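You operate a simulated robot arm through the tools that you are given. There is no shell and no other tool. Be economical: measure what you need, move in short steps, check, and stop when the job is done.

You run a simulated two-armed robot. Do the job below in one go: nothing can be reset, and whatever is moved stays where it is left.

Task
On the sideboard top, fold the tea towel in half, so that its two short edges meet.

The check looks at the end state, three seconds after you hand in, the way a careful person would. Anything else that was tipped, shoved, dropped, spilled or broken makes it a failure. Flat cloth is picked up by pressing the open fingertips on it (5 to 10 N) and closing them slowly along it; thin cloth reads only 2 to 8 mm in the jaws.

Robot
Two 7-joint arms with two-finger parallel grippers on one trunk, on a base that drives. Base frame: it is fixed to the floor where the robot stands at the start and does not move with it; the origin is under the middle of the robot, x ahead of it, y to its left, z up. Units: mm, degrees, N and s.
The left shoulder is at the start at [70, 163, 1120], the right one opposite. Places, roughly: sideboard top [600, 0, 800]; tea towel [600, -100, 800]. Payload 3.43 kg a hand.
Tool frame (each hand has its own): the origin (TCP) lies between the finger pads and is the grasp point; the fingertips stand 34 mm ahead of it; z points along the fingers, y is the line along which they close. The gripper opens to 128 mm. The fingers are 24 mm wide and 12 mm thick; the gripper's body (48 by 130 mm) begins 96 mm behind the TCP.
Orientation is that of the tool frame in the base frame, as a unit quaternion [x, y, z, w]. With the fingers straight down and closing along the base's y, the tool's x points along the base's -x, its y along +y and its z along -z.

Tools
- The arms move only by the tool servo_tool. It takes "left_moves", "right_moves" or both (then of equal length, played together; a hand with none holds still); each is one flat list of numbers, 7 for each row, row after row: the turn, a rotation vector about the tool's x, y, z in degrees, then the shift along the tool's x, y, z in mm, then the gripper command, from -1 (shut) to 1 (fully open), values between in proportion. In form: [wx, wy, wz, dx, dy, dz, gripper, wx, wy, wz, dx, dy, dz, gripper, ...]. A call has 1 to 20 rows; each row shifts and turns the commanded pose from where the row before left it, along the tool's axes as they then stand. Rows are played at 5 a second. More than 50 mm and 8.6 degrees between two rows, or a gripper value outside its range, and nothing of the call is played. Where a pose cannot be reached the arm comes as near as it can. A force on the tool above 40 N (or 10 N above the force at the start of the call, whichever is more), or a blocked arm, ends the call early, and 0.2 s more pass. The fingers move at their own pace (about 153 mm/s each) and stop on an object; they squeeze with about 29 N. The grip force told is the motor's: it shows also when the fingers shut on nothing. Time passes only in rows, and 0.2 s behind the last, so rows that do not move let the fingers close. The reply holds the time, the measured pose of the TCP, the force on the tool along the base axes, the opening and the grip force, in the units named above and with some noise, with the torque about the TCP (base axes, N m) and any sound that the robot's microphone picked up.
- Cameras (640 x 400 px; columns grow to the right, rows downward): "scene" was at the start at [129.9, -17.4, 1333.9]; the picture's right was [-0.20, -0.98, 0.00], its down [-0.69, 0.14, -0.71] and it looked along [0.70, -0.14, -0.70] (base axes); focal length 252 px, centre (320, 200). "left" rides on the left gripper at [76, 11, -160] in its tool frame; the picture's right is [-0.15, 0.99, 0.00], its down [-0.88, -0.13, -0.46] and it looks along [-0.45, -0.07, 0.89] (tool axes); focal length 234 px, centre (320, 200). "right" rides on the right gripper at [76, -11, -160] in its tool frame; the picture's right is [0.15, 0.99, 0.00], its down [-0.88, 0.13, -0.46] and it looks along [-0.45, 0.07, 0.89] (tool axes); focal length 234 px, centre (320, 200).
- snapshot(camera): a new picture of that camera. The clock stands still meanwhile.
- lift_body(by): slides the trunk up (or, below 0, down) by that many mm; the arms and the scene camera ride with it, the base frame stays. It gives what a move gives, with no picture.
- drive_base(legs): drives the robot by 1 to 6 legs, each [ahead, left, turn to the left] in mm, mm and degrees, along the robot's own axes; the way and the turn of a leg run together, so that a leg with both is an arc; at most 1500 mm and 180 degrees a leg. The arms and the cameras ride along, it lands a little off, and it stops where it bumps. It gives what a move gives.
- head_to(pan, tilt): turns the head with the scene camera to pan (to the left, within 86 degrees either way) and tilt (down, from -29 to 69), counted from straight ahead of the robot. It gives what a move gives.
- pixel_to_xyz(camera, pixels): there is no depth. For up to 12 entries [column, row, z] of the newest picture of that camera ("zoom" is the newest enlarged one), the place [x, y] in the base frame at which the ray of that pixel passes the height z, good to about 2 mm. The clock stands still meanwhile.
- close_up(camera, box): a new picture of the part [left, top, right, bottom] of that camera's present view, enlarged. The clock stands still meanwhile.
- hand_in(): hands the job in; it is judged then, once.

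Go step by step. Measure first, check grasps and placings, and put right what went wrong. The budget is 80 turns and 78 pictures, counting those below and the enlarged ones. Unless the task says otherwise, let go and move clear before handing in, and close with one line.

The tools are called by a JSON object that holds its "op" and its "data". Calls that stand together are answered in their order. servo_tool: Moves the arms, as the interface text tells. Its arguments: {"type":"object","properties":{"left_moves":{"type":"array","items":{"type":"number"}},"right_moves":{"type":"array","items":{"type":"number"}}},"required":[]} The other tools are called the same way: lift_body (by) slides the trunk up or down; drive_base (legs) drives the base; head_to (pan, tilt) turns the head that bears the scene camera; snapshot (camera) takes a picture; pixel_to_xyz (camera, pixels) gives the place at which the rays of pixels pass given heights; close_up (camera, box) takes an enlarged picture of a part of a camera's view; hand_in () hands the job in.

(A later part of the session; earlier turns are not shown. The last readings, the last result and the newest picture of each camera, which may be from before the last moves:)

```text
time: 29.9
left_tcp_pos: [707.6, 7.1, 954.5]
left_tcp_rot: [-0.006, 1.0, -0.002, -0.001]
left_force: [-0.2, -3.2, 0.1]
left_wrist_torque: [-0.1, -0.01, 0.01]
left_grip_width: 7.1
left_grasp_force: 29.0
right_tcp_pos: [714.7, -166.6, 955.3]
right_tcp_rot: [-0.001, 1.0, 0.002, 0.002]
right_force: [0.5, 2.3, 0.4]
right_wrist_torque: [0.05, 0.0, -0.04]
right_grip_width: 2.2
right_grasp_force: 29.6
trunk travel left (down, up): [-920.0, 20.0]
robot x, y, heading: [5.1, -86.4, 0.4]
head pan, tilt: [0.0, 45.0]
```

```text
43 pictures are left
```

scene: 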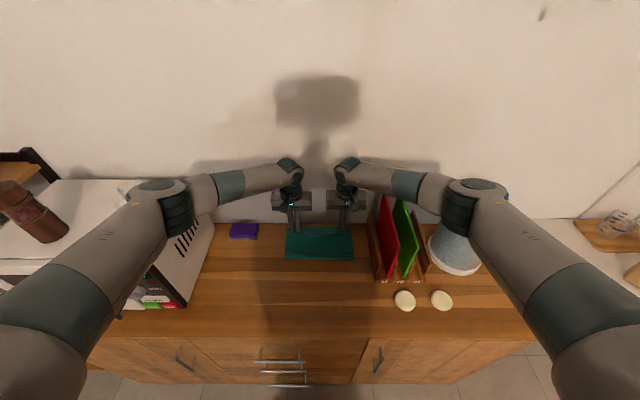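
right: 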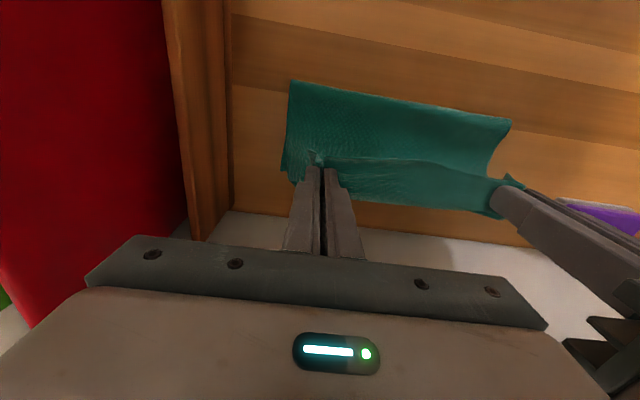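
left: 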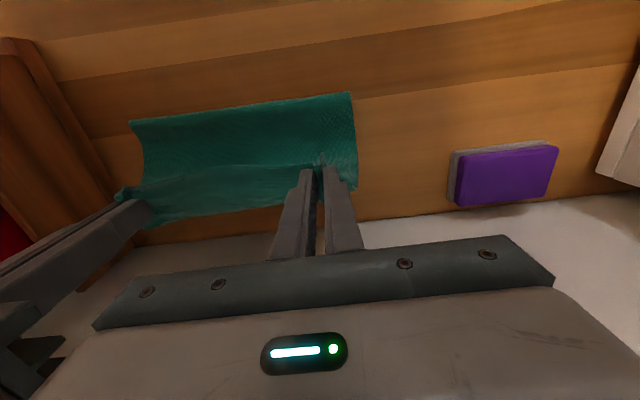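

The fold is forming well. I check where the far edge now lies: left view (148,228), (355,188), right view (500,217), (287,170).

{"op": "close_up", "data": {"camera": "left", "box": [100, 80, 400, 270]}}

{"op": "close_up", "data": {"camera": "right", "box": [240, 60, 540, 250]}}

{"op": "pixel_to_xyz", "data": {"camera": "left", "pixels": [[148, 228, 821], [230, 213, 821], [355, 188, 821], [350, 92, 821], [130, 121, 821]]}}

{"op": "pixel_to_xyz", "data": {"camera": "right", "pixels": [[500, 217, 821], [400, 204, 821], [287, 170, 821], [291, 82, 821], [511, 120, 821]]}}

```text
2.11 times, centred on (250, 175) of left
```

zoom: 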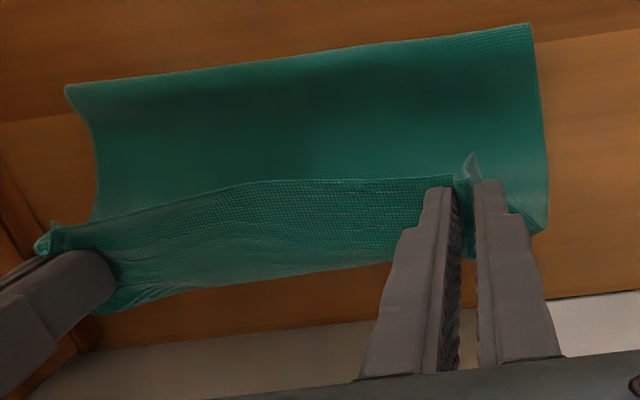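

```text
2.11 times, centred on (390, 155) of right
```

zoom: 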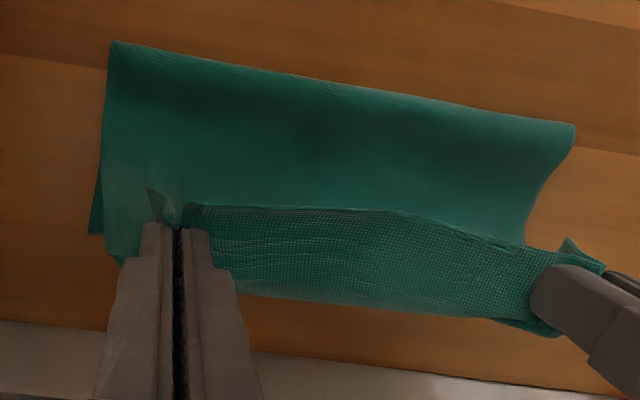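

```text
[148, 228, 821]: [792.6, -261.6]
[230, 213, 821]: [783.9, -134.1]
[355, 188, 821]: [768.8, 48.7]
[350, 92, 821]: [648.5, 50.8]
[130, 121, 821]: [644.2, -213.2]
```

```text
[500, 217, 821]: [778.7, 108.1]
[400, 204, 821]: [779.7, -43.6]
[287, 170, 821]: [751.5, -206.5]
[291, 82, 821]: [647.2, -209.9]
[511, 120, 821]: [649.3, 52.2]
```

The lower layer's far corners read about (768,50) and (752,-209), close to where they started. I continue forward and down to x≈739, z≈914.

{"op": "servo_tool", "data": {"left_moves": [0, 0, 0, -9, 0, 9, -1, 0, 0, 0, -9, 0, 11, -1, 0, 0, 0, -8, 0, 11, -1, 0, 0, 0, -7, 0, 11, -1, 0, 0, 0, 0, 0, 0, -1], "right_moves": [0, 0, 0, -9, 0, 9, -1, 0, 0, 0, -9, 0, 11, -1, 0, 0, 0, -8, 0, 11, -1, 0, 0, 0, -7, 0, 11, -1, 0, 0, 0, 0, 0, 0, -1]}}

{"op": "snapshot", "data": {"camera": "left"}}

{"op": "snapshot", "data": {"camera": "right"}}

{"op": "close_up", "data": {"camera": "scene", "box": [240, 180, 400, 280]}}

```text
time: 31.1
left_tcp_pos: [740.1, 7.4, 911.3]
left_tcp_rot: [-0.006, 1.0, -0.001, 0.0]
left_force: [0.1, -3.9, 0.4]
left_wrist_torque: [-0.12, -0.01, 0.0]
left_grip_width: 7.5
left_grasp_force: 29.5
right_tcp_pos: [747.6, -168.1, 911.8]
right_tcp_rot: [-0.001, 1.0, 0.001, 0.002]
right_force: [0.1, 3.6, -0.2]
right_wrist_torque: [0.1, 0.0, -0.06]
right_grip_width: 2.4
right_grasp_force: 28.8
trunk travel left (down, up): [-920.0, 20.0]
robot x, y, heading: [0.8, -85.9, 0.4]
head pan, tilt: [0.0, 45.0]
```

```text
40 pictures are left
```

left: 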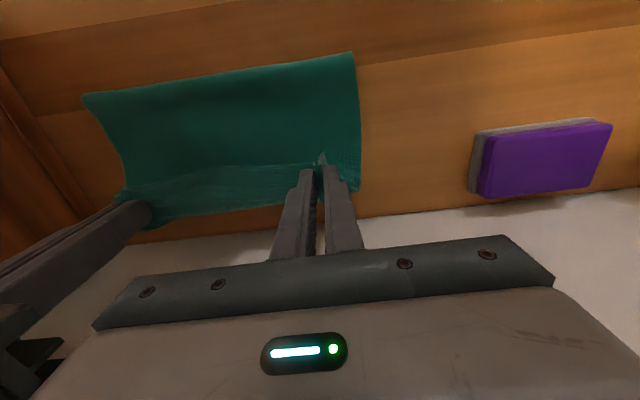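

```text
39 pictures are left
```

right: 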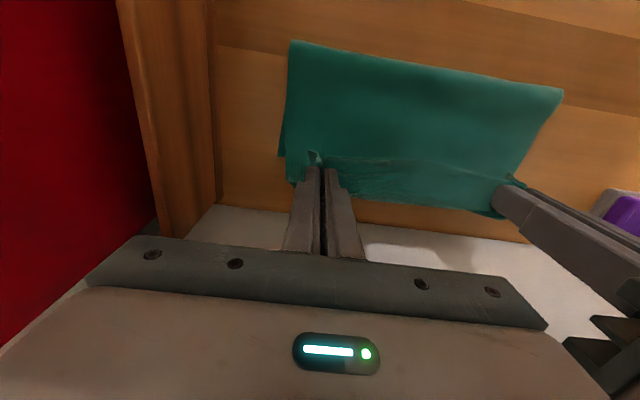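

```text
4.00 times, centred on (320, 230) of scene
```

zoom: 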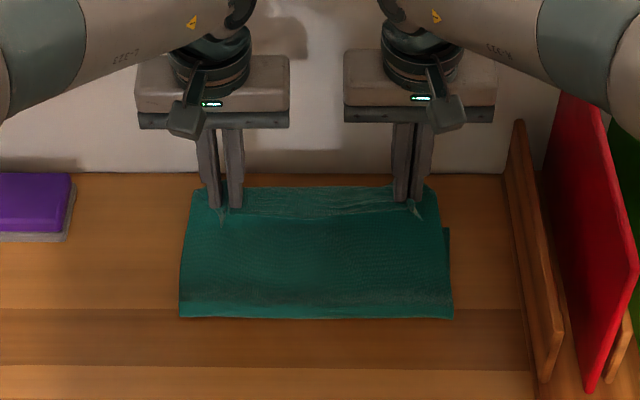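

The arms reach without trouble; the lower layer shows slightly at the right side (zoom (447,235)). I lower to z≈866 and look for the far edge of the lower layer.

{"op": "servo_tool", "data": {"left_moves": [0, 0, 0, -1, 0, 12, -1, 0, 0, 0, -1, 0, 12, -1, 0, 0, 0, -1, 0, 12, -1, 0, 0, 0, -1, 0, 9, -1, 0, 0, 0, 0, 0, 0, -1], "right_moves": [0, 0, 0, -1, 0, 12, -1, 0, 0, 0, -1, 0, 12, -1, 0, 0, 0, -1, 0, 12, -1, 0, 0, 0, -1, 0, 9, -1, 0, 0, 0, 0, 0, 0, -1]}}

{"op": "close_up", "data": {"camera": "left", "box": [100, 80, 420, 280]}}

{"op": "close_up", "data": {"camera": "right", "box": [220, 80, 540, 280]}}

{"op": "close_up", "data": {"camera": "scene", "box": [240, 180, 400, 280]}}

```text
time: 32.2
left_tcp_pos: [742.6, 6.9, 867.6]
left_tcp_rot: [-0.004, 1.0, -0.001, 0.001]
left_force: [-0.4, -4.2, 0.3]
left_wrist_torque: [-0.14, 0.0, 0.0]
left_grip_width: 7.3
left_grasp_force: 28.8
right_tcp_pos: [746.9, -168.6, 869.9]
right_tcp_rot: [-0.001, 1.0, 0.002, 0.002]
right_force: [2.1, 4.2, -0.6]
right_wrist_torque: [0.14, 0.01, -0.03]
right_grip_width: 2.4
right_grasp_force: 29.0
right hand out of reach, approached as far as the arm can: row 4
trunk travel left (down, up): [-920.0, 20.0]
robot x, y, heading: [2.7, -85.9, 0.1]
head pan, tilt: [0.0, 45.0]
```

```text
2.00 times, centred on (260, 180) of left
```

zoom: 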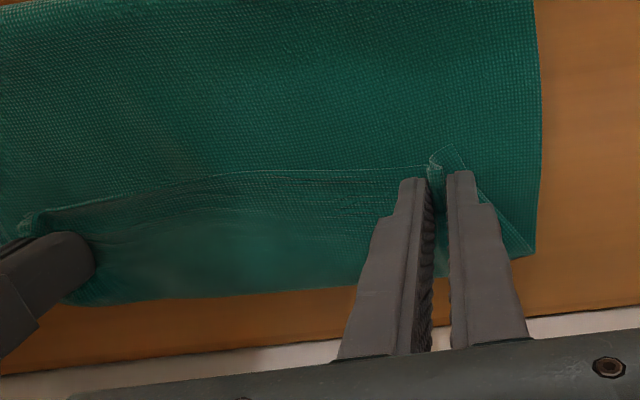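

```text
2.00 times, centred on (380, 180) of right
```

zoom: 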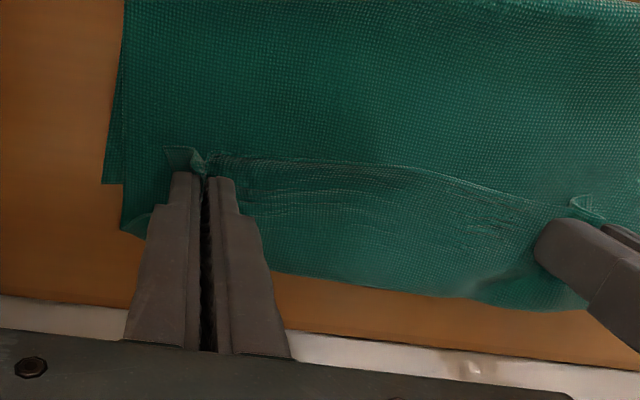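

```text
4.00 times, centred on (320, 230) of scene
```

zoom: 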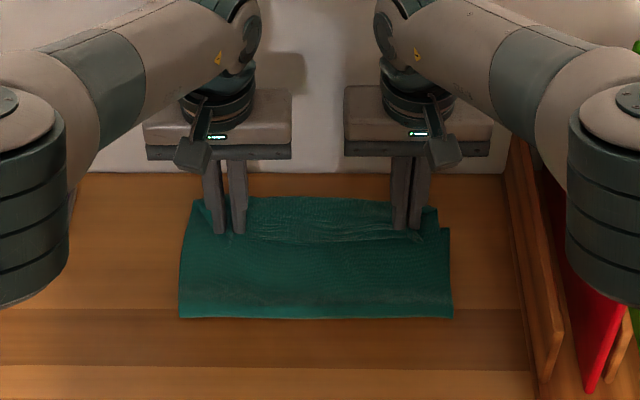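

The clamped edge still points back toward the robot (flap at right zoom (180,155)), so a lip of about 20 mm will be curled under the jaws. The right hand is also at its reach limit. I lower the trunk 11 mm to touch down, open slowly to release, and will brush the lip flat afterward.

{"op": "lift_body", "data": {"by": -11}}

{"op": "servo_tool", "data": {"left_moves": [0, 0, 0, 0, 0, 0, -0.9, 0, 0, 0, 0, 0, 0, -0.8, 0, 0, 0, 0, 0, 0, -0.7, 0, 0, 0, 0, 0, 0, -0.6, 0, 0, 0, 0, 0, 0, -0.5, 0, 0, 0, 0, 0, 0, -0.5, 0, 0, 0, 0, 0, -10, -0.5, 0, 0, 0, 0, 0, -20, -0.5, 0, 0, 0, 0, 0, -30, -0.5, 0, 0, 0, 0, 0, 0, -0.5], "right_moves": [0, 0, 0, 0, 0, 0, -0.9, 0, 0, 0, 0, 0, 0, -0.8, 0, 0, 0, 0, 0, 0, -0.7, 0, 0, 0, 0, 0, 0, -0.6, 0, 0, 0, 0, 0, 0, -0.5, 0, 0, 0, 0, 0, 0, -0.5, 0, 0, 0, 0, 0, -10, -0.5, 0, 0, 0, 0, 0, -20, -0.5, 0, 0, 0, 0, 0, -30, -0.5, 0, 0, 0, 0, 0, 0, -0.5]}}

{"op": "close_up", "data": {"camera": "left", "box": [100, 40, 420, 280]}}

{"op": "close_up", "data": {"camera": "right", "box": [220, 40, 540, 280]}}

{"op": "close_up", "data": {"camera": "scene", "box": [240, 180, 400, 280]}}

```text
time: 32.8
left_tcp_pos: [742.7, 7.5, 857.2]
left_tcp_rot: [-0.005, 1.0, -0.001, 0.0]
left_force: [0.7, -5.3, 6.1]
left_wrist_torque: [-0.22, 0.02, 0.02]
left_grip_width: 7.4
left_grasp_force: 28.7
right_tcp_pos: [744.9, -168.7, 859.1]
right_tcp_rot: [-0.001, 1.0, 0.001, 0.004]
right_force: [-0.3, 4.0, 1.8]
right_wrist_torque: [0.13, -0.05, -0.08]
right_grip_width: 2.3
right_grasp_force: 29.0
trunk travel left (down, up): [-909.0, 31.0]
robot x, y, heading: [0.7, -87.7, -0.1]
head pan, tilt: [0.0, 45.0]
```

```text
time: 35.0
left_tcp_pos: [743.6, 7.6, 915.6]
left_tcp_rot: [-0.005, 1.0, 0.0, -0.001]
left_force: [0.0, -0.2, -1.0]
left_wrist_torque: [-0.01, 0.04, 0.03]
left_grip_width: 32.0
left_grasp_force: 0.1
right_tcp_pos: [746.9, -168.9, 919.3]
right_tcp_rot: [-0.001, 1.0, 0.002, 0.002]
right_force: [0.5, 0.3, -0.2]
right_wrist_torque: [-0.04, 0.02, 0.01]
right_grip_width: 31.9
right_grasp_force: 0.1
trunk travel left (down, up): [-909.0, 31.0]
robot x, y, heading: [2.0, -84.5, 0.0]
head pan, tilt: [0.0, 45.0]
```

```text
1.67 times, centred on (260, 160) of left
```

zoom: 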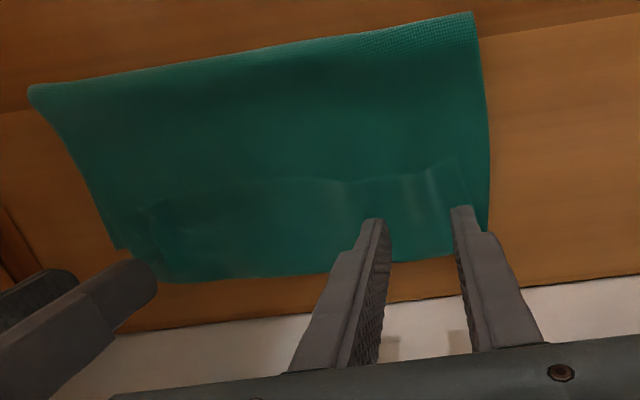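

```text
1.67 times, centred on (380, 160) of right
```

zoom: 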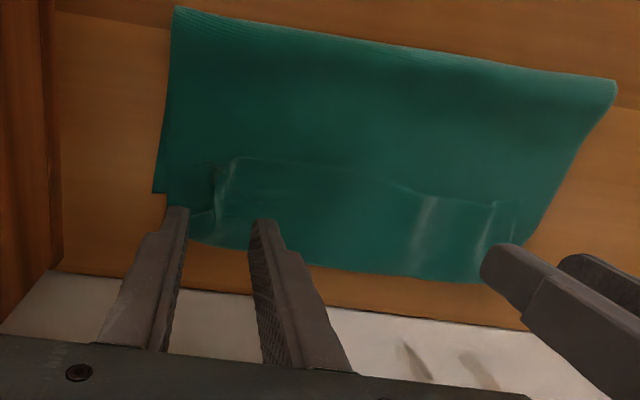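

```text
4.00 times, centred on (320, 230) of scene
```

zoom: 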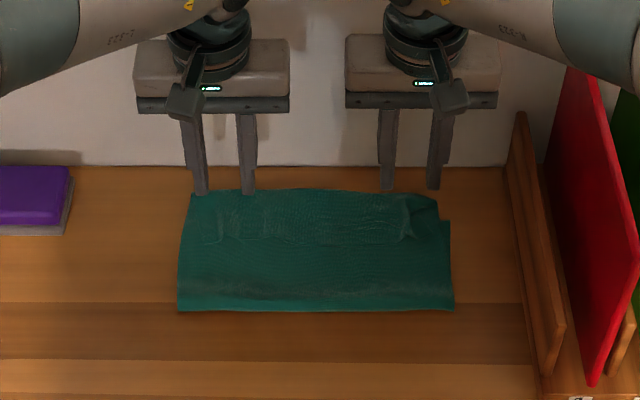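

As expected, the edge is curled back as a lip (scene zoom from (200,240) to (410,235)). I draw the hands up and back for a clear look.

{"op": "servo_tool", "data": {"left_moves": [0, 0, 0, 0, 20, -45, -0.9, 0, 0, 0, 0, 20, -45, -1, 0, 0, 0, 45, 10, 0, -1, 0, 0, 0, 45, 10, 0, -1, 0, 0, 0, 45, 10, 0, -1, 0, 0, 0, 45, 10, 0, -1, 0, 0, 0, 0, 0, 0, -1], "right_moves": [0, 0, 0, 0, 0, -45, -0.9, 0, 0, 0, 0, 0, -45, -1, 0, 0, 0, 45, -10, 0, -1, 0, 0, 0, 45, -10, 0, -1, 0, 0, 0, 45, -10, 0, -1, 0, 0, 0, 45, -10, 0, -1, 0, 0, 0, 0, 0, 0, -1]}}

{"op": "close_up", "data": {"camera": "scene", "box": [260, 190, 400, 280]}}

{"op": "close_up", "data": {"camera": "left", "box": [0, 100, 360, 340]}}

{"op": "snapshot", "data": {"camera": "right"}}

```text
time: 36.6
left_tcp_pos: [559.6, 86.8, 1004.9]
left_tcp_rot: [-0.005, 1.0, -0.002, -0.001]
left_force: [-0.2, -0.4, 0.4]
left_wrist_torque: [0.0, 0.02, -0.01]
left_grip_width: 0.1
left_grasp_force: 28.9
right_tcp_pos: [564.0, -209.5, 1006.9]
right_tcp_rot: [-0.001, 1.0, 0.002, 0.003]
right_force: [-0.6, 0.1, 0.6]
right_wrist_torque: [-0.01, 0.02, 0.0]
right_grip_width: 0.0
right_grasp_force: 29.1
trunk travel left (down, up): [-909.0, 31.0]
robot x, y, heading: [5.4, -86.8, 0.2]
head pan, tilt: [0.0, 45.0]
```

```text
4.44 times, centred on (330, 235) of scene
```

zoom: 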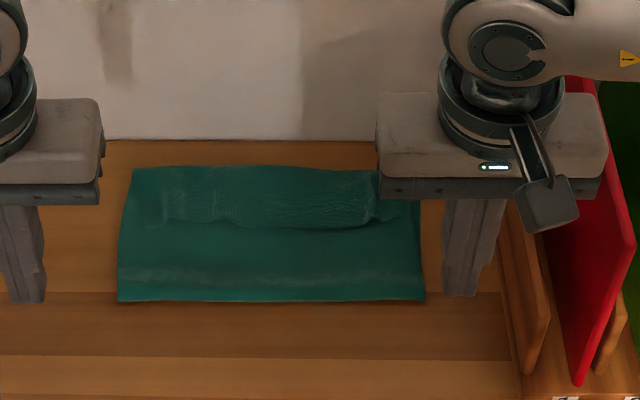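

```text
1.67 times, centred on (180, 220) of left
```

zoom: 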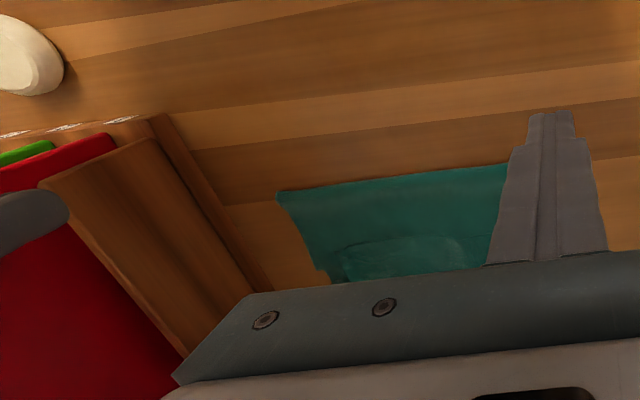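

```text
29 pictures are left
```

right: 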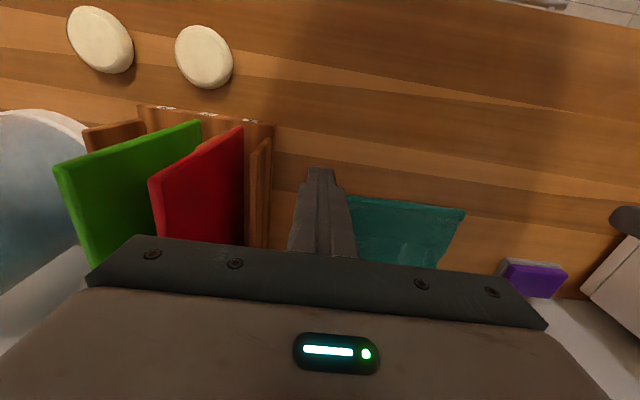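

{"op": "pixel_to_xyz", "data": {"camera": "scene", "pixels": [[296, 239, 824], [310, 238.5, 824], [325, 241, 824], [344, 239.5, 824], [290, 228, 823], [325, 228, 823], [342, 228, 823], [354.6, 235, 821], [286.6, 257.6, 822], [355.7, 257.3, 822]]}}

```text
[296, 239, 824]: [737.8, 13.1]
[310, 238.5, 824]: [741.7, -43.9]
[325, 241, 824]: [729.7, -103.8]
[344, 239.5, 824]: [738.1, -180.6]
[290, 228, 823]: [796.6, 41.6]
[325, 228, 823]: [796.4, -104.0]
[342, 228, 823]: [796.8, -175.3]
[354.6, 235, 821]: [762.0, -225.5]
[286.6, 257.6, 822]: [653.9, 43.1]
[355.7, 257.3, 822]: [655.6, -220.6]
```

Measured: the fold lies at x≈654 instead of 604, the bend at 797, and the lip's edge at 738. So the top sheet must go back about 100 mm, and then the lip be turned out. I pinch the top layer at x≈690 with both hands, approaching first.

{"op": "servo_tool", "data": {"left_moves": [0, 0, 0, -32.5, -20.5, 0, -0.5, 0, 0, 0, -32.5, -20.5, 0, -0.5, 0, 0, 0, -32.5, -20.5, 0, -0.5, 0, 0, 0, -32.5, -20.5, 0, -0.5, 0, 0, 0, 0, 0, 35, -0.5, 0, 0, 0, 0, 0, 35, -0.5, 0, 0, 0, 0, 0, 35, -0.5, 0, 0, 0, 0, 0, 33, -0.5, 0, 0, 0, 0, 0, 3, -0.5, 0, 0, 0, 0, 0, 2, -0.5, 0, 0, 0, 0, 0, 0, -0.5], "right_moves": [0, 0, 0, -31.5, 7.5, 0, -0.5, 0, 0, 0, -31.5, 7.5, 0, -0.5, 0, 0, 0, -31.5, 7.5, 0, -0.5, 0, 0, 0, -31.5, 7.5, 0, -0.5, 0, 0, 0, 0, 0, 35, -0.5, 0, 0, 0, 0, 0, 35, -0.5, 0, 0, 0, 0, 0, 35, -0.5, 0, 0, 0, 0, 0, 35, -0.5, 0, 0, 0, 0, 0, 3, -0.5, 0, 0, 0, 0, 0, 2, -0.5, 0, 0, 0, 0, 0, 0, -0.5]}}

{"op": "snapshot", "data": {"camera": "left"}}

```text
time: 39.0
left_tcp_pos: [692.7, 4.4, 862.5]
left_tcp_rot: [-0.005, 1.0, -0.001, -0.001]
left_force: [1.0, 0.8, 0.1]
left_wrist_torque: [0.02, -0.02, 0.0]
left_grip_width: 32.1
left_grasp_force: 0.0
right_tcp_pos: [691.6, -179.5, 862.6]
right_tcp_rot: [0.0, 1.0, 0.001, 0.003]
right_force: [-0.1, 0.4, -0.4]
right_wrist_torque: [0.03, 0.01, -0.02]
right_grip_width: 31.8
right_grasp_force: 0.0
trunk travel left (down, up): [-909.0, 31.0]
robot x, y, heading: [1.7, -83.0, 0.2]
head pan, tilt: [0.0, 45.0]
```

```text
28 pictures are left
```

left: 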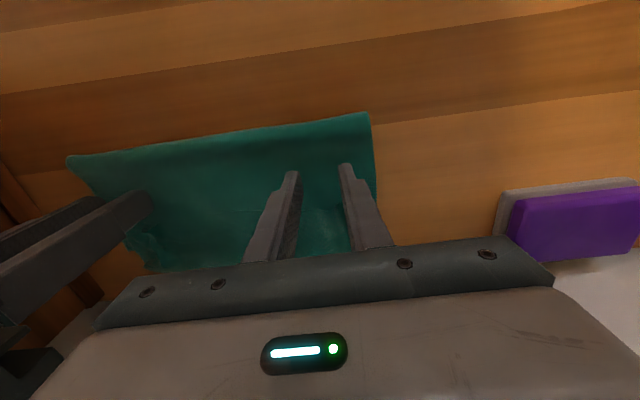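

Both hands stand 5 mm above the top layer between the fold and the lip. I press down gently.

{"op": "servo_tool", "data": {"left_moves": [0, 0, 0, 0, 0, 2, -0.5, 0, 0, 0, 0, 0, 1.5, -0.5, 0, 0, 0, 0, 0, 1.5, -0.5, 0, 0, 0, 0, 0, 0, -0.5], "right_moves": [0, 0, 0, 0, 0, 2, -0.5, 0, 0, 0, 0, 0, 1.5, -0.5, 0, 0, 0, 0, 0, 1.5, -0.5, 0, 0, 0, 0, 0, 0, -0.5]}}

```text
time: 40.0
left_tcp_pos: [692.9, 3.7, 858.4]
left_tcp_rot: [-0.005, 1.0, 0.0, 0.0]
left_force: [0.2, -0.4, -0.1]
left_wrist_torque: [0.01, -0.01, 0.0]
left_grip_width: 32.0
left_grasp_force: 0.1
right_tcp_pos: [691.9, -179.0, 858.8]
right_tcp_rot: [0.0, 1.0, 0.001, 0.003]
right_force: [0.0, 0.5, 0.3]
right_wrist_torque: [0.02, -0.02, 0.0]
right_grip_width: 32.0
right_grasp_force: 0.0
trunk travel left (down, up): [-909.0, 31.0]
robot x, y, heading: [1.8, -83.9, 0.3]
head pan, tilt: [0.0, 45.0]
```

{"op": "servo_tool", "data": {"left_moves": [0, 0, 0, 0, 0, 1.5, -0.5, 0, 0, 0, 0, 0, 1, -0.5, 0, 0, 0, 0, 0, 0, -0.5], "right_moves": [0, 0, 0, 0, 0, 1.5, -0.5, 0, 0, 0, 0, 0, 1, -0.5, 0, 0, 0, 0, 0, 0, -0.5]}}

```text
time: 40.8
left_tcp_pos: [692.7, 5.3, 854.6]
left_tcp_rot: [-0.005, 1.0, -0.001, 0.0]
left_force: [0.5, -0.7, 5.6]
left_wrist_torque: [0.05, -0.08, -0.02]
left_grip_width: 32.1
left_grasp_force: 0.1
right_tcp_pos: [692.2, -178.6, 856.3]
right_tcp_rot: [-0.001, 1.0, 0.002, 0.003]
right_force: [0.5, -0.1, 1.6]
right_wrist_torque: [-0.06, -0.02, 0.03]
right_grip_width: 32.0
right_grasp_force: 0.0
trunk travel left (down, up): [-909.0, 31.0]
robot x, y, heading: [-0.1, -79.5, 0.2]
head pan, tilt: [0.0, 45.0]
```

The left presses with 5.6 N and the right with 1.6 N. I add 0.8 mm on the right and close both slowly.

{"op": "servo_tool", "data": {"left_moves": [0, 0, 0, 0, 0, 0.2, -0.5, 0, 0, 0, 0, 0, 0, -0.55, 0, 0, 0, 0, 0, 0, -0.6, 0, 0, 0, 0, 0, 0, -0.65, 0, 0, 0, 0, 0, 0, -0.7, 0, 0, 0, 0, 0, 0, -0.75, 0, 0, 0, 0, 0, 0, -0.8, 0, 0, 0, 0, 0, 0, -0.85, 0, 0, 0, 0, 0, 0, -0.9, 0, 0, 0, 0, 0, 0, -0.95, 0, 0, 0, 0, 0, 0, -1, 0, 0, 0, 0, 0, 0, -1, 0, 0, 0, 0, 0, 0, -1], "right_moves": [0, 0, 0, 0, 0, 0.8, -0.5, 0, 0, 0, 0, 0, 0, -0.55, 0, 0, 0, 0, 0, 0, -0.6, 0, 0, 0, 0, 0, 0, -0.65, 0, 0, 0, 0, 0, 0, -0.7, 0, 0, 0, 0, 0, 0, -0.75, 0, 0, 0, 0, 0, 0, -0.8, 0, 0, 0, 0, 0, 0, -0.85, 0, 0, 0, 0, 0, 0, -0.9, 0, 0, 0, 0, 0, 0, -0.95, 0, 0, 0, 0, 0, 0, -1, 0, 0, 0, 0, 0, 0, -1, 0, 0, 0, 0, 0, 0, -1]}}

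{"op": "snapshot", "data": {"camera": "right"}}

```text
time: 43.6
left_tcp_pos: [693.1, 4.4, 856.2]
left_tcp_rot: [-0.005, 1.0, -0.001, -0.001]
left_force: [0.9, 0.1, 9.9]
left_wrist_torque: [0.04, -0.01, 0.03]
left_grip_width: 2.2
left_grasp_force: 29.1
right_tcp_pos: [691.1, -179.1, 858.2]
right_tcp_rot: [-0.002, 1.0, 0.002, 0.003]
right_force: [-0.8, 0.1, 1.5]
right_wrist_torque: [-0.02, 0.02, -0.01]
right_grip_width: 0.2
right_grasp_force: 29.5
trunk travel left (down, up): [-909.0, 31.0]
robot x, y, heading: [1.1, -85.5, -0.2]
head pan, tilt: [0.0, 45.0]
```

```text
27 pictures are left
```

right: 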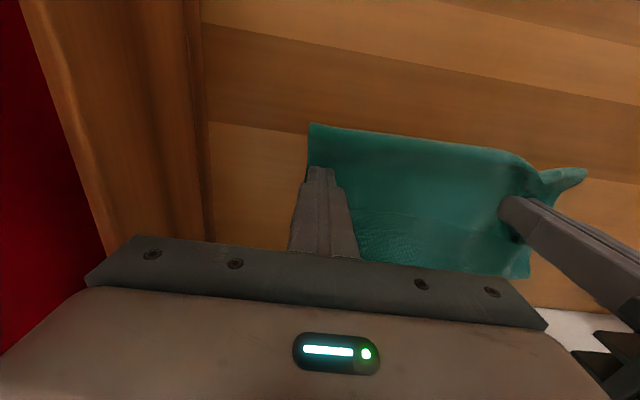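

The left holds (2.2 mm), the right slipped. I reopen the right and press more firmly.

{"op": "servo_tool", "data": {"right_moves": [0, 0, 0, 0, 0, -5, -0.8, 0, 0, 0, 0, 6, 0, -0.45, 0, 0, 0, 0, 0, 0, -0.45, 0, 0, 0, 0, 0, 5, -0.45, 0, 0, 0, 0, 0, 1.5, -0.45, 0, 0, 0, 0, 0, 1, -0.45, 0, 0, 0, 0, 0, 0, -0.45]}}

```text
time: 45.2
left_tcp_pos: [690.6, 4.5, 856.4]
left_tcp_rot: [-0.005, 1.0, 0.0, 0.0]
left_force: [0.6, 0.4, 1.1]
left_wrist_torque: [0.01, -0.05, 0.01]
left_grip_width: 2.0
left_grasp_force: 29.1
right_tcp_pos: [691.9, -173.9, 856.8]
right_tcp_rot: [-0.001, 1.0, 0.002, 0.005]
right_force: [-2.8, -2.1, 24.3]
right_wrist_torque: [-0.49, 0.11, -0.02]
right_grip_width: 35.6
right_grasp_force: 0.2
trunk travel left (down, up): [-909.0, 31.0]
robot x, y, heading: [1.9, -83.6, -0.1]
head pan, tilt: [0.0, 45.0]
```

{"op": "servo_tool", "data": {"right_moves": [0, 0, 0, 0, 0, -0.6, -0.45, 0, 0, 0, 0, 0, 0, -0.5, 0, 0, 0, 0, 0, 0, -0.55, 0, 0, 0, 0, 0, 0, -0.6, 0, 0, 0, 0, 0, 0, -0.65, 0, 0, 0, 0, 0, 0, -0.7, 0, 0, 0, 0, 0, 0, -0.75, 0, 0, 0, 0, 0, 0, -0.8, 0, 0, 0, 0, 0, 0, -0.85, 0, 0, 0, 0, 0, 0, -0.9, 0, 0, 0, 0, 0, 0, -0.95, 0, 0, 0, 0, 0, 0, -1, 0, 0, 0, 0, 0, 0, -1, 0, 0, 0, 0, 0, 0, -1]}}

{"op": "snapshot", "data": {"camera": "right"}}

```text
time: 48.2
left_tcp_pos: [690.8, 5.3, 858.0]
left_tcp_rot: [-0.005, 1.0, -0.001, 0.002]
left_force: [-0.2, -6.0, -0.5]
left_wrist_torque: [-0.22, -0.01, 0.01]
left_grip_width: 2.2
left_grasp_force: 29.4
right_tcp_pos: [691.1, -171.8, 854.8]
right_tcp_rot: [-0.001, 1.0, 0.001, 0.004]
right_force: [1.5, 3.0, 30.0]
right_wrist_torque: [-0.05, 0.05, 0.05]
right_grip_width: 7.3
right_grasp_force: 28.8
trunk travel left (down, up): [-909.0, 31.0]
robot x, y, heading: [2.0, -82.7, 0.1]
head pan, tilt: [0.0, 45.0]
```

```text
26 pictures are left
```

right: 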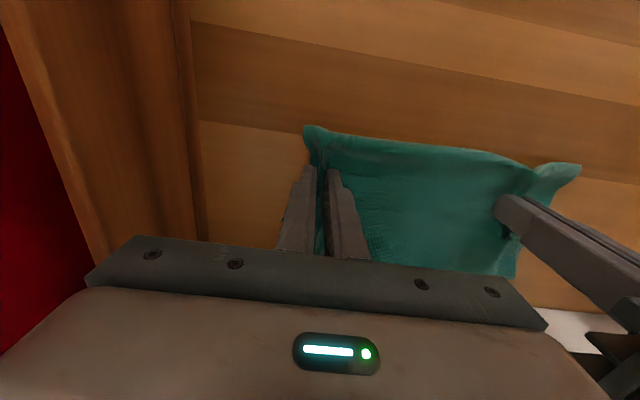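

Both jaws hold now (2.2 and 7.3 mm). I lift 50 mm to see whether only the top layer comes up.

{"op": "servo_tool", "data": {"left_moves": [0, 0, 0, 3, -2, -12, -1, 0, 0, 0, 3, 0, -12, -1, 0, 0, 0, 3, 0, -13, -1, 0, 0, 0, 3, 0, -13, -1, 0, 0, 0, 0, 0, 0, -1], "right_moves": [0, 0, 0, 3, 1, -12, -1, 0, 0, 0, 3, 0, -12, -1, 0, 0, 0, 3, 0, -13, -1, 0, 0, 0, 3, 0, -13, -1, 0, 0, 0, 0, 0, 0, -1]}}

{"op": "close_up", "data": {"camera": "scene", "box": [260, 190, 400, 280]}}

{"op": "snapshot", "data": {"camera": "right"}}

```text
time: 49.4
left_tcp_pos: [680.9, 1.5, 906.8]
left_tcp_rot: [-0.005, 1.0, -0.001, -0.001]
left_force: [0.1, -4.9, -0.7]
left_wrist_torque: [-0.19, 0.0, -0.01]
left_grip_width: 1.7
left_grasp_force: 29.4
right_tcp_pos: [679.0, -173.1, 902.5]
right_tcp_rot: [-0.001, 1.0, 0.002, 0.002]
right_force: [0.2, 4.7, -0.6]
right_wrist_torque: [0.22, -0.01, -0.03]
right_grip_width: 3.2
right_grasp_force: 28.7
trunk travel left (down, up): [-909.0, 31.0]
robot x, y, heading: [1.2, -86.7, -0.1]
head pan, tilt: [0.0, 45.0]
```

```text
4.44 times, centred on (330, 235) of scene
```

zoom: 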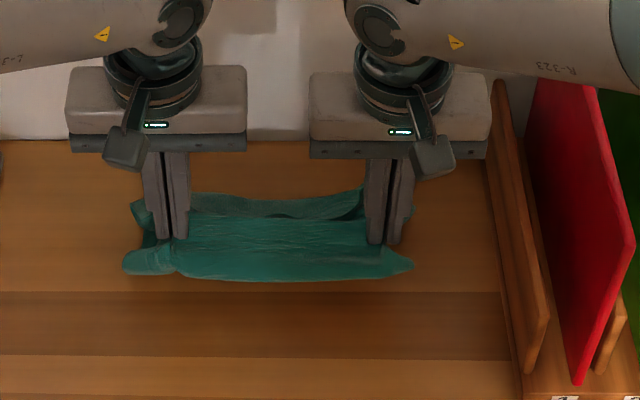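

```text
24 pictures are left
```

right: 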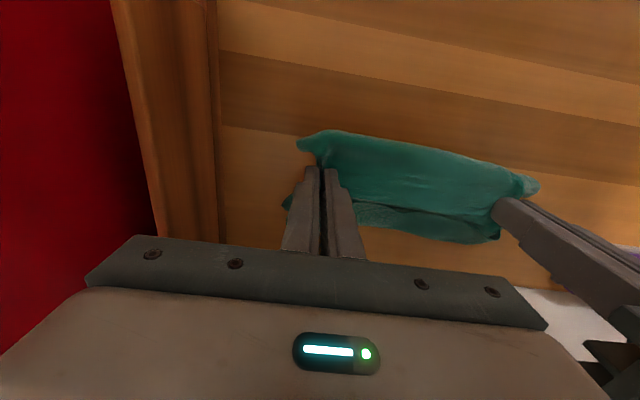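

I'm holding the towel close to its midline, which gives a simpler route: lift it so that both halves hang down from the jaws, then lay it back toward me. I raise to z≈1005, x≈740.

{"op": "servo_tool", "data": {"left_moves": [0, 0, 0, -10, 0, -17, -1, 0, 0, 0, -10, 0, -17, -1, 0, 0, 0, -10, 0, -17, -1, 0, 0, 0, -10, 0, -17, -1, 0, 0, 0, -10, 0, -17, -1, 0, 0, 0, -10, 0, -17, -1, 0, 0, 0, 0, 0, 0, -1, 0, 0, 0, 0, 0, 0, -1], "right_moves": [0, 0, 0, -10, 0, -17, -1, 0, 0, 0, -10, 0, -17, -1, 0, 0, 0, -10, 0, -17, -1, 0, 0, 0, -10, 0, -17, -1, 0, 0, 0, -10, 0, -17, -1, 0, 0, 0, -10, 0, -17, -1, 0, 0, 0, 0, 0, 0, -1, 0, 0, 0, 0, 0, 0, -1]}}

{"op": "close_up", "data": {"camera": "scene", "box": [260, 170, 400, 270]}}

{"op": "snapshot", "data": {"camera": "right"}}

```text
time: 51.2
left_tcp_pos: [741.7, 2.1, 1009.0]
left_tcp_rot: [-0.005, 1.0, 0.0, -0.001]
left_force: [-0.2, -8.4, -0.3]
left_wrist_torque: [-0.31, 0.03, -0.01]
left_grip_width: 2.0
left_grasp_force: 29.0
right_tcp_pos: [740.2, -172.0, 1005.9]
right_tcp_rot: [-0.001, 1.0, 0.002, 0.002]
right_force: [-0.6, 9.0, 0.8]
right_wrist_torque: [0.31, -0.02, 0.01]
right_grip_width: 2.9
right_grasp_force: 29.3
trunk travel left (down, up): [-909.0, 31.0]
robot x, y, heading: [-2.7, -86.0, -0.3]
head pan, tilt: [0.0, 45.0]
```

```text
4.00 times, centred on (330, 220) of scene
```

zoom: 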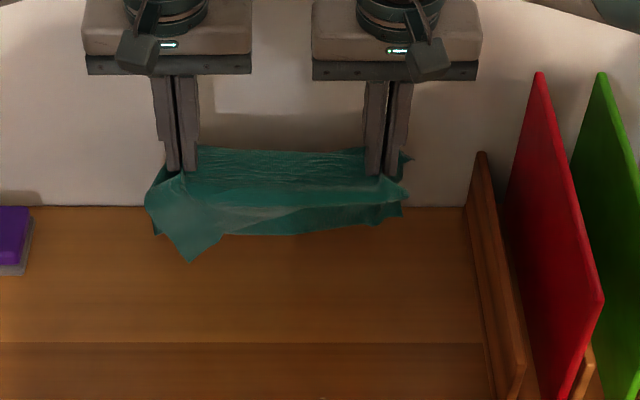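

```text
22 pictures are left
```

right: 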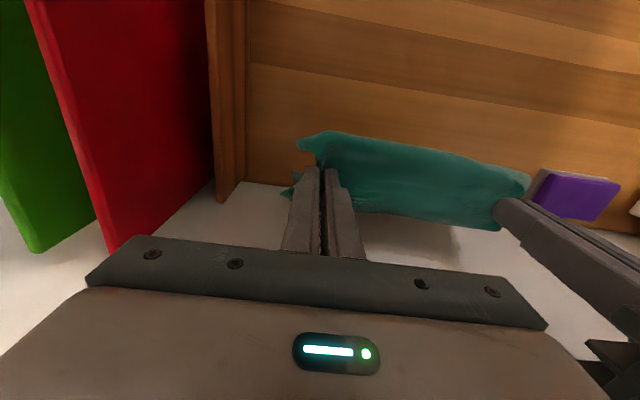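

The jaws seem to hold both layers: a short flap hangs on my side (edge from zoom (190,260) to (400,210)). I raise 90 mm and come toward me 60 mm to see the whole hang.

{"op": "servo_tool", "data": {"left_moves": [0, 0, 0, 10, 0, -18, -1, 0, 0, 0, 10, 0, -18, -1, 0, 0, 0, 10, 0, -18, -1, 0, 0, 0, 10, 0, -18, -1, 0, 0, 0, 10, 0, -18, -1, 0, 0, 0, 10, 0, 0, -1, 0, 0, 0, 0, 0, 0, -1, 0, 0, 0, 0, 0, 0, -1], "right_moves": [0, 0, 0, 10, 0, -18, -1, 0, 0, 0, 10, 0, -18, -1, 0, 0, 0, 10, 0, -18, -1, 0, 0, 0, 10, 0, -18, -1, 0, 0, 0, 10, 0, -18, -1, 0, 0, 0, 10, 0, 0, -1, 0, 0, 0, 0, 0, 0, -1, 0, 0, 0, 0, 0, 0, -1]}}

{"op": "close_up", "data": {"camera": "scene", "box": [250, 150, 410, 260]}}

```text
time: 53.0
left_tcp_pos: [682.2, 5.0, 1098.9]
left_tcp_rot: [-0.005, 1.0, -0.001, -0.001]
left_force: [-0.1, -10.8, 0.4]
left_wrist_torque: [-0.41, 0.01, -0.02]
left_grip_width: 2.2
left_grasp_force: 29.0
right_tcp_pos: [678.2, -172.5, 1097.1]
right_tcp_rot: [0.0, 1.0, 0.002, 0.002]
right_force: [0.3, 12.1, 0.4]
right_wrist_torque: [0.41, 0.0, 0.04]
right_grip_width: 3.3
right_grasp_force: 29.4
trunk travel left (down, up): [-909.0, 31.0]
robot x, y, heading: [2.1, -83.3, 0.3]
head pan, tilt: [0.0, 45.0]
```

```text
3.64 times, centred on (330, 205) of scene
```

zoom: 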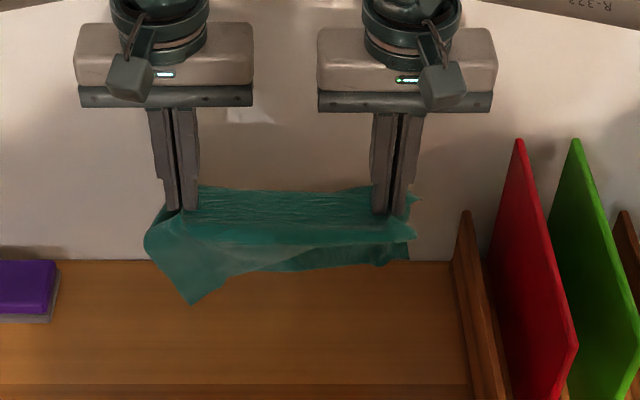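

The hang is unclear, so I'll lay the towel down with a sweep away from me, with the hanging parts trailing toward me, and then look at how it lies.

{"op": "servo_tool", "data": {"left_moves": [0, 0, 0, 30, 0, 10, -1, 0, 0, 0, 30, 0, 15, -1, 0, 0, 0, 30, 0, 18, -1, 0, 0, 0, 30, 0, 18, -1, 0, 0, 0, 30, 0, 18, -1, 0, 0, 0, 30, 0, 18, -1, 0, 0, 0, 0, 0, 0, -1, 0, 0, 0, -10, 0, 18, -1, 0, 0, 0, -12, 0, 18, -1, 0, 0, 0, -14, 0, 18, -1, 0, 0, 0, -16, 0, 18, -1, 0, 0, 0, -16, 0, 18, -1, 0, 0, 0, -16, 0, 18, -1, 0, 0, 0, -16, 0, 18, -1, 0, 0, 0, -16, 0, 17, -1, 0, 0, 0, 0, 0, 0, -1], "right_moves": [0, 0, 0, 30, 0, 10, -1, 0, 0, 0, 30, 0, 15, -1, 0, 0, 0, 30, 0, 18, -1, 0, 0, 0, 30, 0, 18, -1, 0, 0, 0, 30, 0, 18, -1, 0, 0, 0, 30, 0, 18, -1, 0, 0, 0, 0, 0, 0, -1, 0, 0, 0, -10, 0, 18, -1, 0, 0, 0, -12, 0, 18, -1, 0, 0, 0, -14, 0, 18, -1, 0, 0, 0, -16, 0, 18, -1, 0, 0, 0, -16, 0, 18, -1, 0, 0, 0, -16, 0, 18, -1, 0, 0, 0, -16, 0, 18, -1, 0, 0, 0, -16, 0, 15, -1, 0, 0, 0, 0, 0, 0, -1]}}

{"op": "close_up", "data": {"camera": "scene", "box": [250, 200, 410, 310]}}

```text
time: 56.4
left_tcp_pos: [616.6, 1.3, 858.9]
left_tcp_rot: [-0.004, 1.0, -0.001, 0.0]
left_force: [0.0, -2.8, 0.8]
left_wrist_torque: [-0.06, -0.01, -0.01]
left_grip_width: 1.8
left_grasp_force: 29.3
right_tcp_pos: [614.5, -171.9, 859.1]
right_tcp_rot: [-0.001, 1.0, 0.001, 0.003]
right_force: [0.0, 3.4, 5.3]
right_wrist_torque: [0.11, 0.01, -0.02]
right_grip_width: 3.4
right_grasp_force: 28.9
trunk travel left (down, up): [-909.0, 31.0]
robot x, y, heading: [-0.3, -86.5, 0.4]
head pan, tilt: [0.0, 45.0]
```

```text
3.64 times, centred on (330, 255) of scene
```

zoom: 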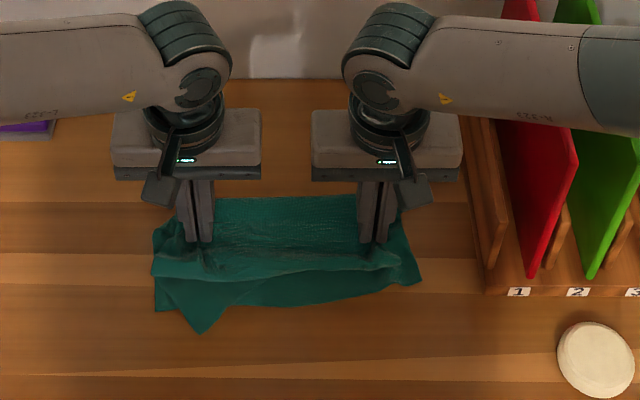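

The towel is down. I release slowly, lift clear and retreat to the sides for a look.

{"op": "servo_tool", "data": {"left_moves": [0, 0, 0, 0, 0, 0, -0.85, 0, 0, 0, 0, 0, 0, -0.7, 0, 0, 0, 0, 0, 0, -0.55, 0, 0, 0, 0, 0, 0, -0.5, 0, 0, 0, 0, 0, -20, -0.5, 0, 0, 0, 0, 0, -40, -0.5, 0, 0, 0, 0, 0, -45, -0.8, 0, 0, 0, 20, 40, 0, -1, 0, 0, 0, 20, 40, 0, -1, 0, 0, 0, 20, 30, 0, -1, 0, 0, 0, 0, 0, 0, -1], "right_moves": [0, 0, 0, 0, 0, 0, -0.85, 0, 0, 0, 0, 0, 0, -0.7, 0, 0, 0, 0, 0, 0, -0.55, 0, 0, 0, 0, 0, 0, -0.5, 0, 0, 0, 0, 0, -20, -0.5, 0, 0, 0, 0, 0, -40, -0.5, 0, 0, 0, 0, 0, -45, -0.8, 0, 0, 0, 40, -25, 0, -1, 0, 0, 0, 40, -25, 0, -1, 0, 0, 0, 40, -25, 0, -1, 0, 0, 0, 0, 0, 0, -1]}}

{"op": "close_up", "data": {"camera": "scene", "box": [250, 200, 410, 310]}}

{"op": "pixel_to_xyz", "data": {"camera": "zoom", "pixels": [[320, 200, 821]]}}

```text
time: 58.8
left_tcp_pos: [558.0, 113.4, 959.7]
left_tcp_rot: [-0.004, 1.0, 0.0, -0.001]
left_force: [-0.4, 0.1, -0.5]
left_wrist_torque: [0.01, -0.01, -0.01]
left_grip_width: 0.1
left_grasp_force: 29.5
right_tcp_pos: [496.2, -247.7, 962.2]
right_tcp_rot: [-0.001, 1.0, 0.002, 0.002]
right_force: [-0.3, 0.1, 0.1]
right_wrist_torque: [0.0, -0.03, -0.01]
right_grip_width: 0.0
right_grasp_force: 28.8
trunk travel left (down, up): [-909.0, 31.0]
robot x, y, heading: [1.4, -84.9, -0.1]
head pan, tilt: [0.0, 45.0]
```

```text
3.64 times, centred on (330, 255) of scene
```

zoom: 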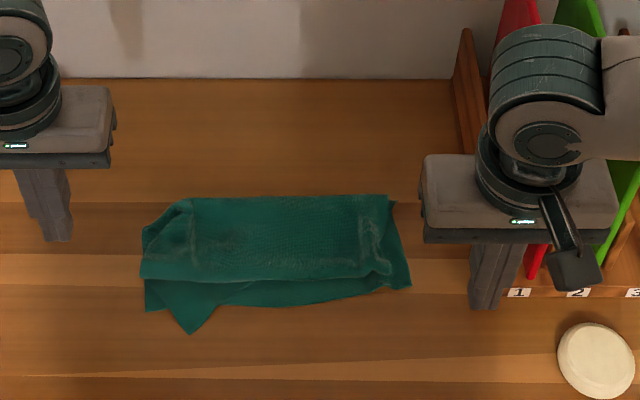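

```text
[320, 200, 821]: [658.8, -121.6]
```

{"op": "pixel_to_xyz", "data": {"camera": "zoom", "pixels": [[190, 198, 823], [390, 196, 823], [142, 230, 823], [140, 278, 823], [145, 310, 821], [190, 333, 821], [215, 306, 821], [300, 304, 821], [410, 287, 823], [385, 268, 825], [300, 280, 825]]}}

{"op": "close_up", "data": {"camera": "scene", "box": [275, 240, 365, 300]}}

```text
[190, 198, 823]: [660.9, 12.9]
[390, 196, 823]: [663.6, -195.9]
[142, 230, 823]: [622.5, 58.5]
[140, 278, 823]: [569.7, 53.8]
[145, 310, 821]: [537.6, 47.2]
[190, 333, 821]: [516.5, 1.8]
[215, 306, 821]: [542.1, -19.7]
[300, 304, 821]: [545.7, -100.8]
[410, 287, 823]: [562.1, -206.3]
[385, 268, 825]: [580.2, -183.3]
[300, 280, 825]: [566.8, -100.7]
```

```text
6.67 times, centred on (320, 270) of scene
```

zoom: 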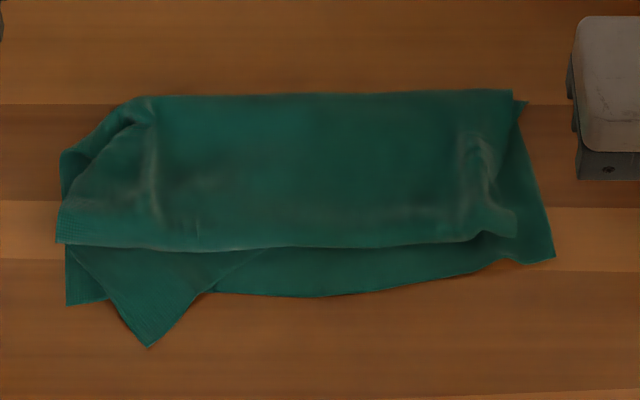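

The towel lies crumpled: one short edge E runs straight from zoom (555,258) to (68,303), but a corner of the other edge (tip at (150,345), that is (516,2)) lies over its left end. I first pick that tip with the left hand to flip it away.

{"op": "servo_tool", "data": {"left_moves": [0, 0, 0, 10, -38, 0, -0.6, 0, 0, 0, 10, -38, 0, -0.6, 0, 0, 0, 10, -36, 0, -0.6, 0, 0, 0, 0, 0, 35, -0.6, 0, 0, 0, 0, 0, 35, -0.6, 0, 0, 0, 0, 0, 28, -0.6, 0, 0, 0, 0, 0, 4, -0.6, 0, 0, 0, 0, 0, 2, -0.6, 0, 0, 0, 0, 0, 0, -0.6]}}

{"op": "close_up", "data": {"camera": "left", "box": [200, 110, 440, 260]}}

```text
time: 60.8
left_tcp_pos: [526.0, 0.2, 859.2]
left_tcp_rot: [-0.005, 1.0, -0.001, 0.0]
left_force: [0.2, 1.4, -0.6]
left_wrist_torque: [-0.02, 0.0, 0.0]
left_grip_width: 25.5
left_grasp_force: 0.0
right_tcp_pos: [495.3, -247.4, 961.1]
right_tcp_rot: [0.0, 1.0, 0.001, 0.003]
right_force: [-0.2, 0.1, 0.3]
right_wrist_torque: [0.04, 0.0, -0.01]
right_grip_width: 0.0
right_grasp_force: 29.3
trunk travel left (down, up): [-909.0, 31.0]
robot x, y, heading: [3.5, -83.1, 0.1]
head pan, tilt: [0.0, 45.0]
```

```text
2.67 times, centred on (320, 185) of left
```

zoom: 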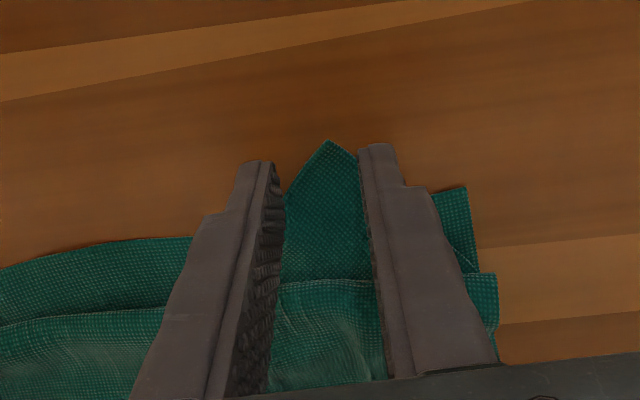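

The tip stands right between the left fingers. I lower to contact and close slowly.

{"op": "servo_tool", "data": {"left_moves": [0, 0, 0, 0, 0, 2.5, -0.6, 0, 0, 0, 0, 0, 2, -0.6, 0, 0, 0, 0, 0, 0, -0.65, 0, 0, 0, 0, 0, 0, -0.7, 0, 0, 0, 0, 0, 0, -0.75, 0, 0, 0, 0, 0, 0, -0.8, 0, 0, 0, 0, 0, 0, -0.85, 0, 0, 0, 0, 0, 0, -0.9, 0, 0, 0, 0, 0, 0, -0.95, 0, 0, 0, 0, 0, 0, -1, 0, 0, 0, 0, 0, 0, -1, 0, 0, 0, 0, 0, 0, -1]}}

```text
time: 63.4
left_tcp_pos: [526.7, -1.3, 854.5]
left_tcp_rot: [-0.005, 1.0, 0.0, 0.001]
left_force: [2.9, 1.7, 23.1]
left_wrist_torque: [0.08, -0.23, 0.03]
left_grip_width: 1.3
left_grasp_force: 29.3
right_tcp_pos: [493.6, -248.1, 963.0]
right_tcp_rot: [0.0, 1.0, 0.002, 0.004]
right_force: [0.2, 0.2, -0.3]
right_wrist_torque: [0.01, -0.01, -0.01]
right_grip_width: 0.2
right_grasp_force: 29.2
trunk travel left (down, up): [-909.0, 31.0]
robot x, y, heading: [3.8, -82.2, 0.2]
head pan, tilt: [0.0, 45.0]
```

{"op": "servo_tool", "data": {"left_moves": [0, 0, 0, 0, 0, -20, -1, 0, 0, 0, 0, 0, -20, -1, 0, 0, 0, 0, 0, -20, -1, 0, 0, 0, -20, 5, -10, -1, 0, 0, 0, -25, 5, 0, -1, 0, 0, 0, -25, 5, 0, -1, 0, 0, 0, 0, 0, 0, -1]}}

{"op": "close_up", "data": {"camera": "scene", "box": [260, 210, 380, 300]}}

```text
time: 65.0
left_tcp_pos: [596.7, 15.4, 923.8]
left_tcp_rot: [-0.004, 1.0, -0.001, 0.0]
left_force: [0.1, 0.0, 0.0]
left_wrist_torque: [0.01, 0.05, -0.01]
left_grip_width: 1.3
left_grasp_force: 29.5
right_tcp_pos: [494.0, -246.7, 961.0]
right_tcp_rot: [-0.001, 1.0, 0.002, 0.003]
right_force: [-0.2, 0.0, 0.6]
right_wrist_torque: [-0.04, -0.01, -0.01]
right_grip_width: 0.0
right_grasp_force: 29.1
trunk travel left (down, up): [-909.0, 31.0]
robot x, y, heading: [-2.0, -84.3, 0.4]
head pan, tilt: [0.0, 45.0]
```

```text
4.44 times, centred on (320, 255) of scene
```

zoom: 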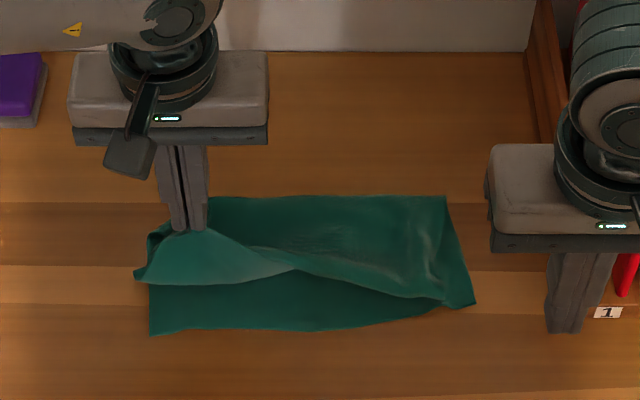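

The tip is lifted and edge E lies free. I carry the tip on to x≈700 and set it down there.

{"op": "servo_tool", "data": {"left_moves": [0, 0, 0, -25, 4, 0, -1, 0, 0, 0, -25, 4, 0, -1, 0, 0, 0, -25, 4, 0, -1, 0, 0, 0, -25, 4, 10, -1, 0, 0, 0, -10, 0, 20, -1, 0, 0, 0, -5, 0, 20, -1, 0, 0, 0, 0, 0, 12, -1, 0, 0, 0, 0, 0, 0, -0.8, 0, 0, 0, 0, 0, 0, -0.6, 0, 0, 0, 0, 0, -20, -0.6, 0, 0, 0, 0, 0, -40, -0.6, 0, 0, 0, 10, 30, -40, -1, 0, 0, 0, 40, 30, 0, -1, 0, 0, 0, 40, 20, 0, -1, 0, 0, 0, 0, 0, 0, -1]}}

{"op": "close_up", "data": {"camera": "scene", "box": [260, 210, 380, 300]}}

{"op": "pixel_to_xyz", "data": {"camera": "zoom", "pixels": [[149, 335, 821], [475, 304, 821], [250, 331, 821], [350, 327, 821], [430, 310, 821]]}}

```text
refused: row 12 steps farther than a row can; nothing moved
```

```text
4.44 times, centred on (320, 255) of scene
```

zoom: 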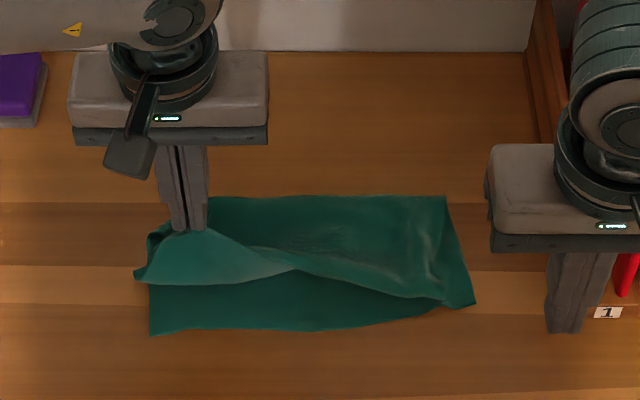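

```text
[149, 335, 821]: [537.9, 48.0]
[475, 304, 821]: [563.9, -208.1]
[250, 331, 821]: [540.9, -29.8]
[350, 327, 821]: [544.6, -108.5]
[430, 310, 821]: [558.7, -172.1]
```

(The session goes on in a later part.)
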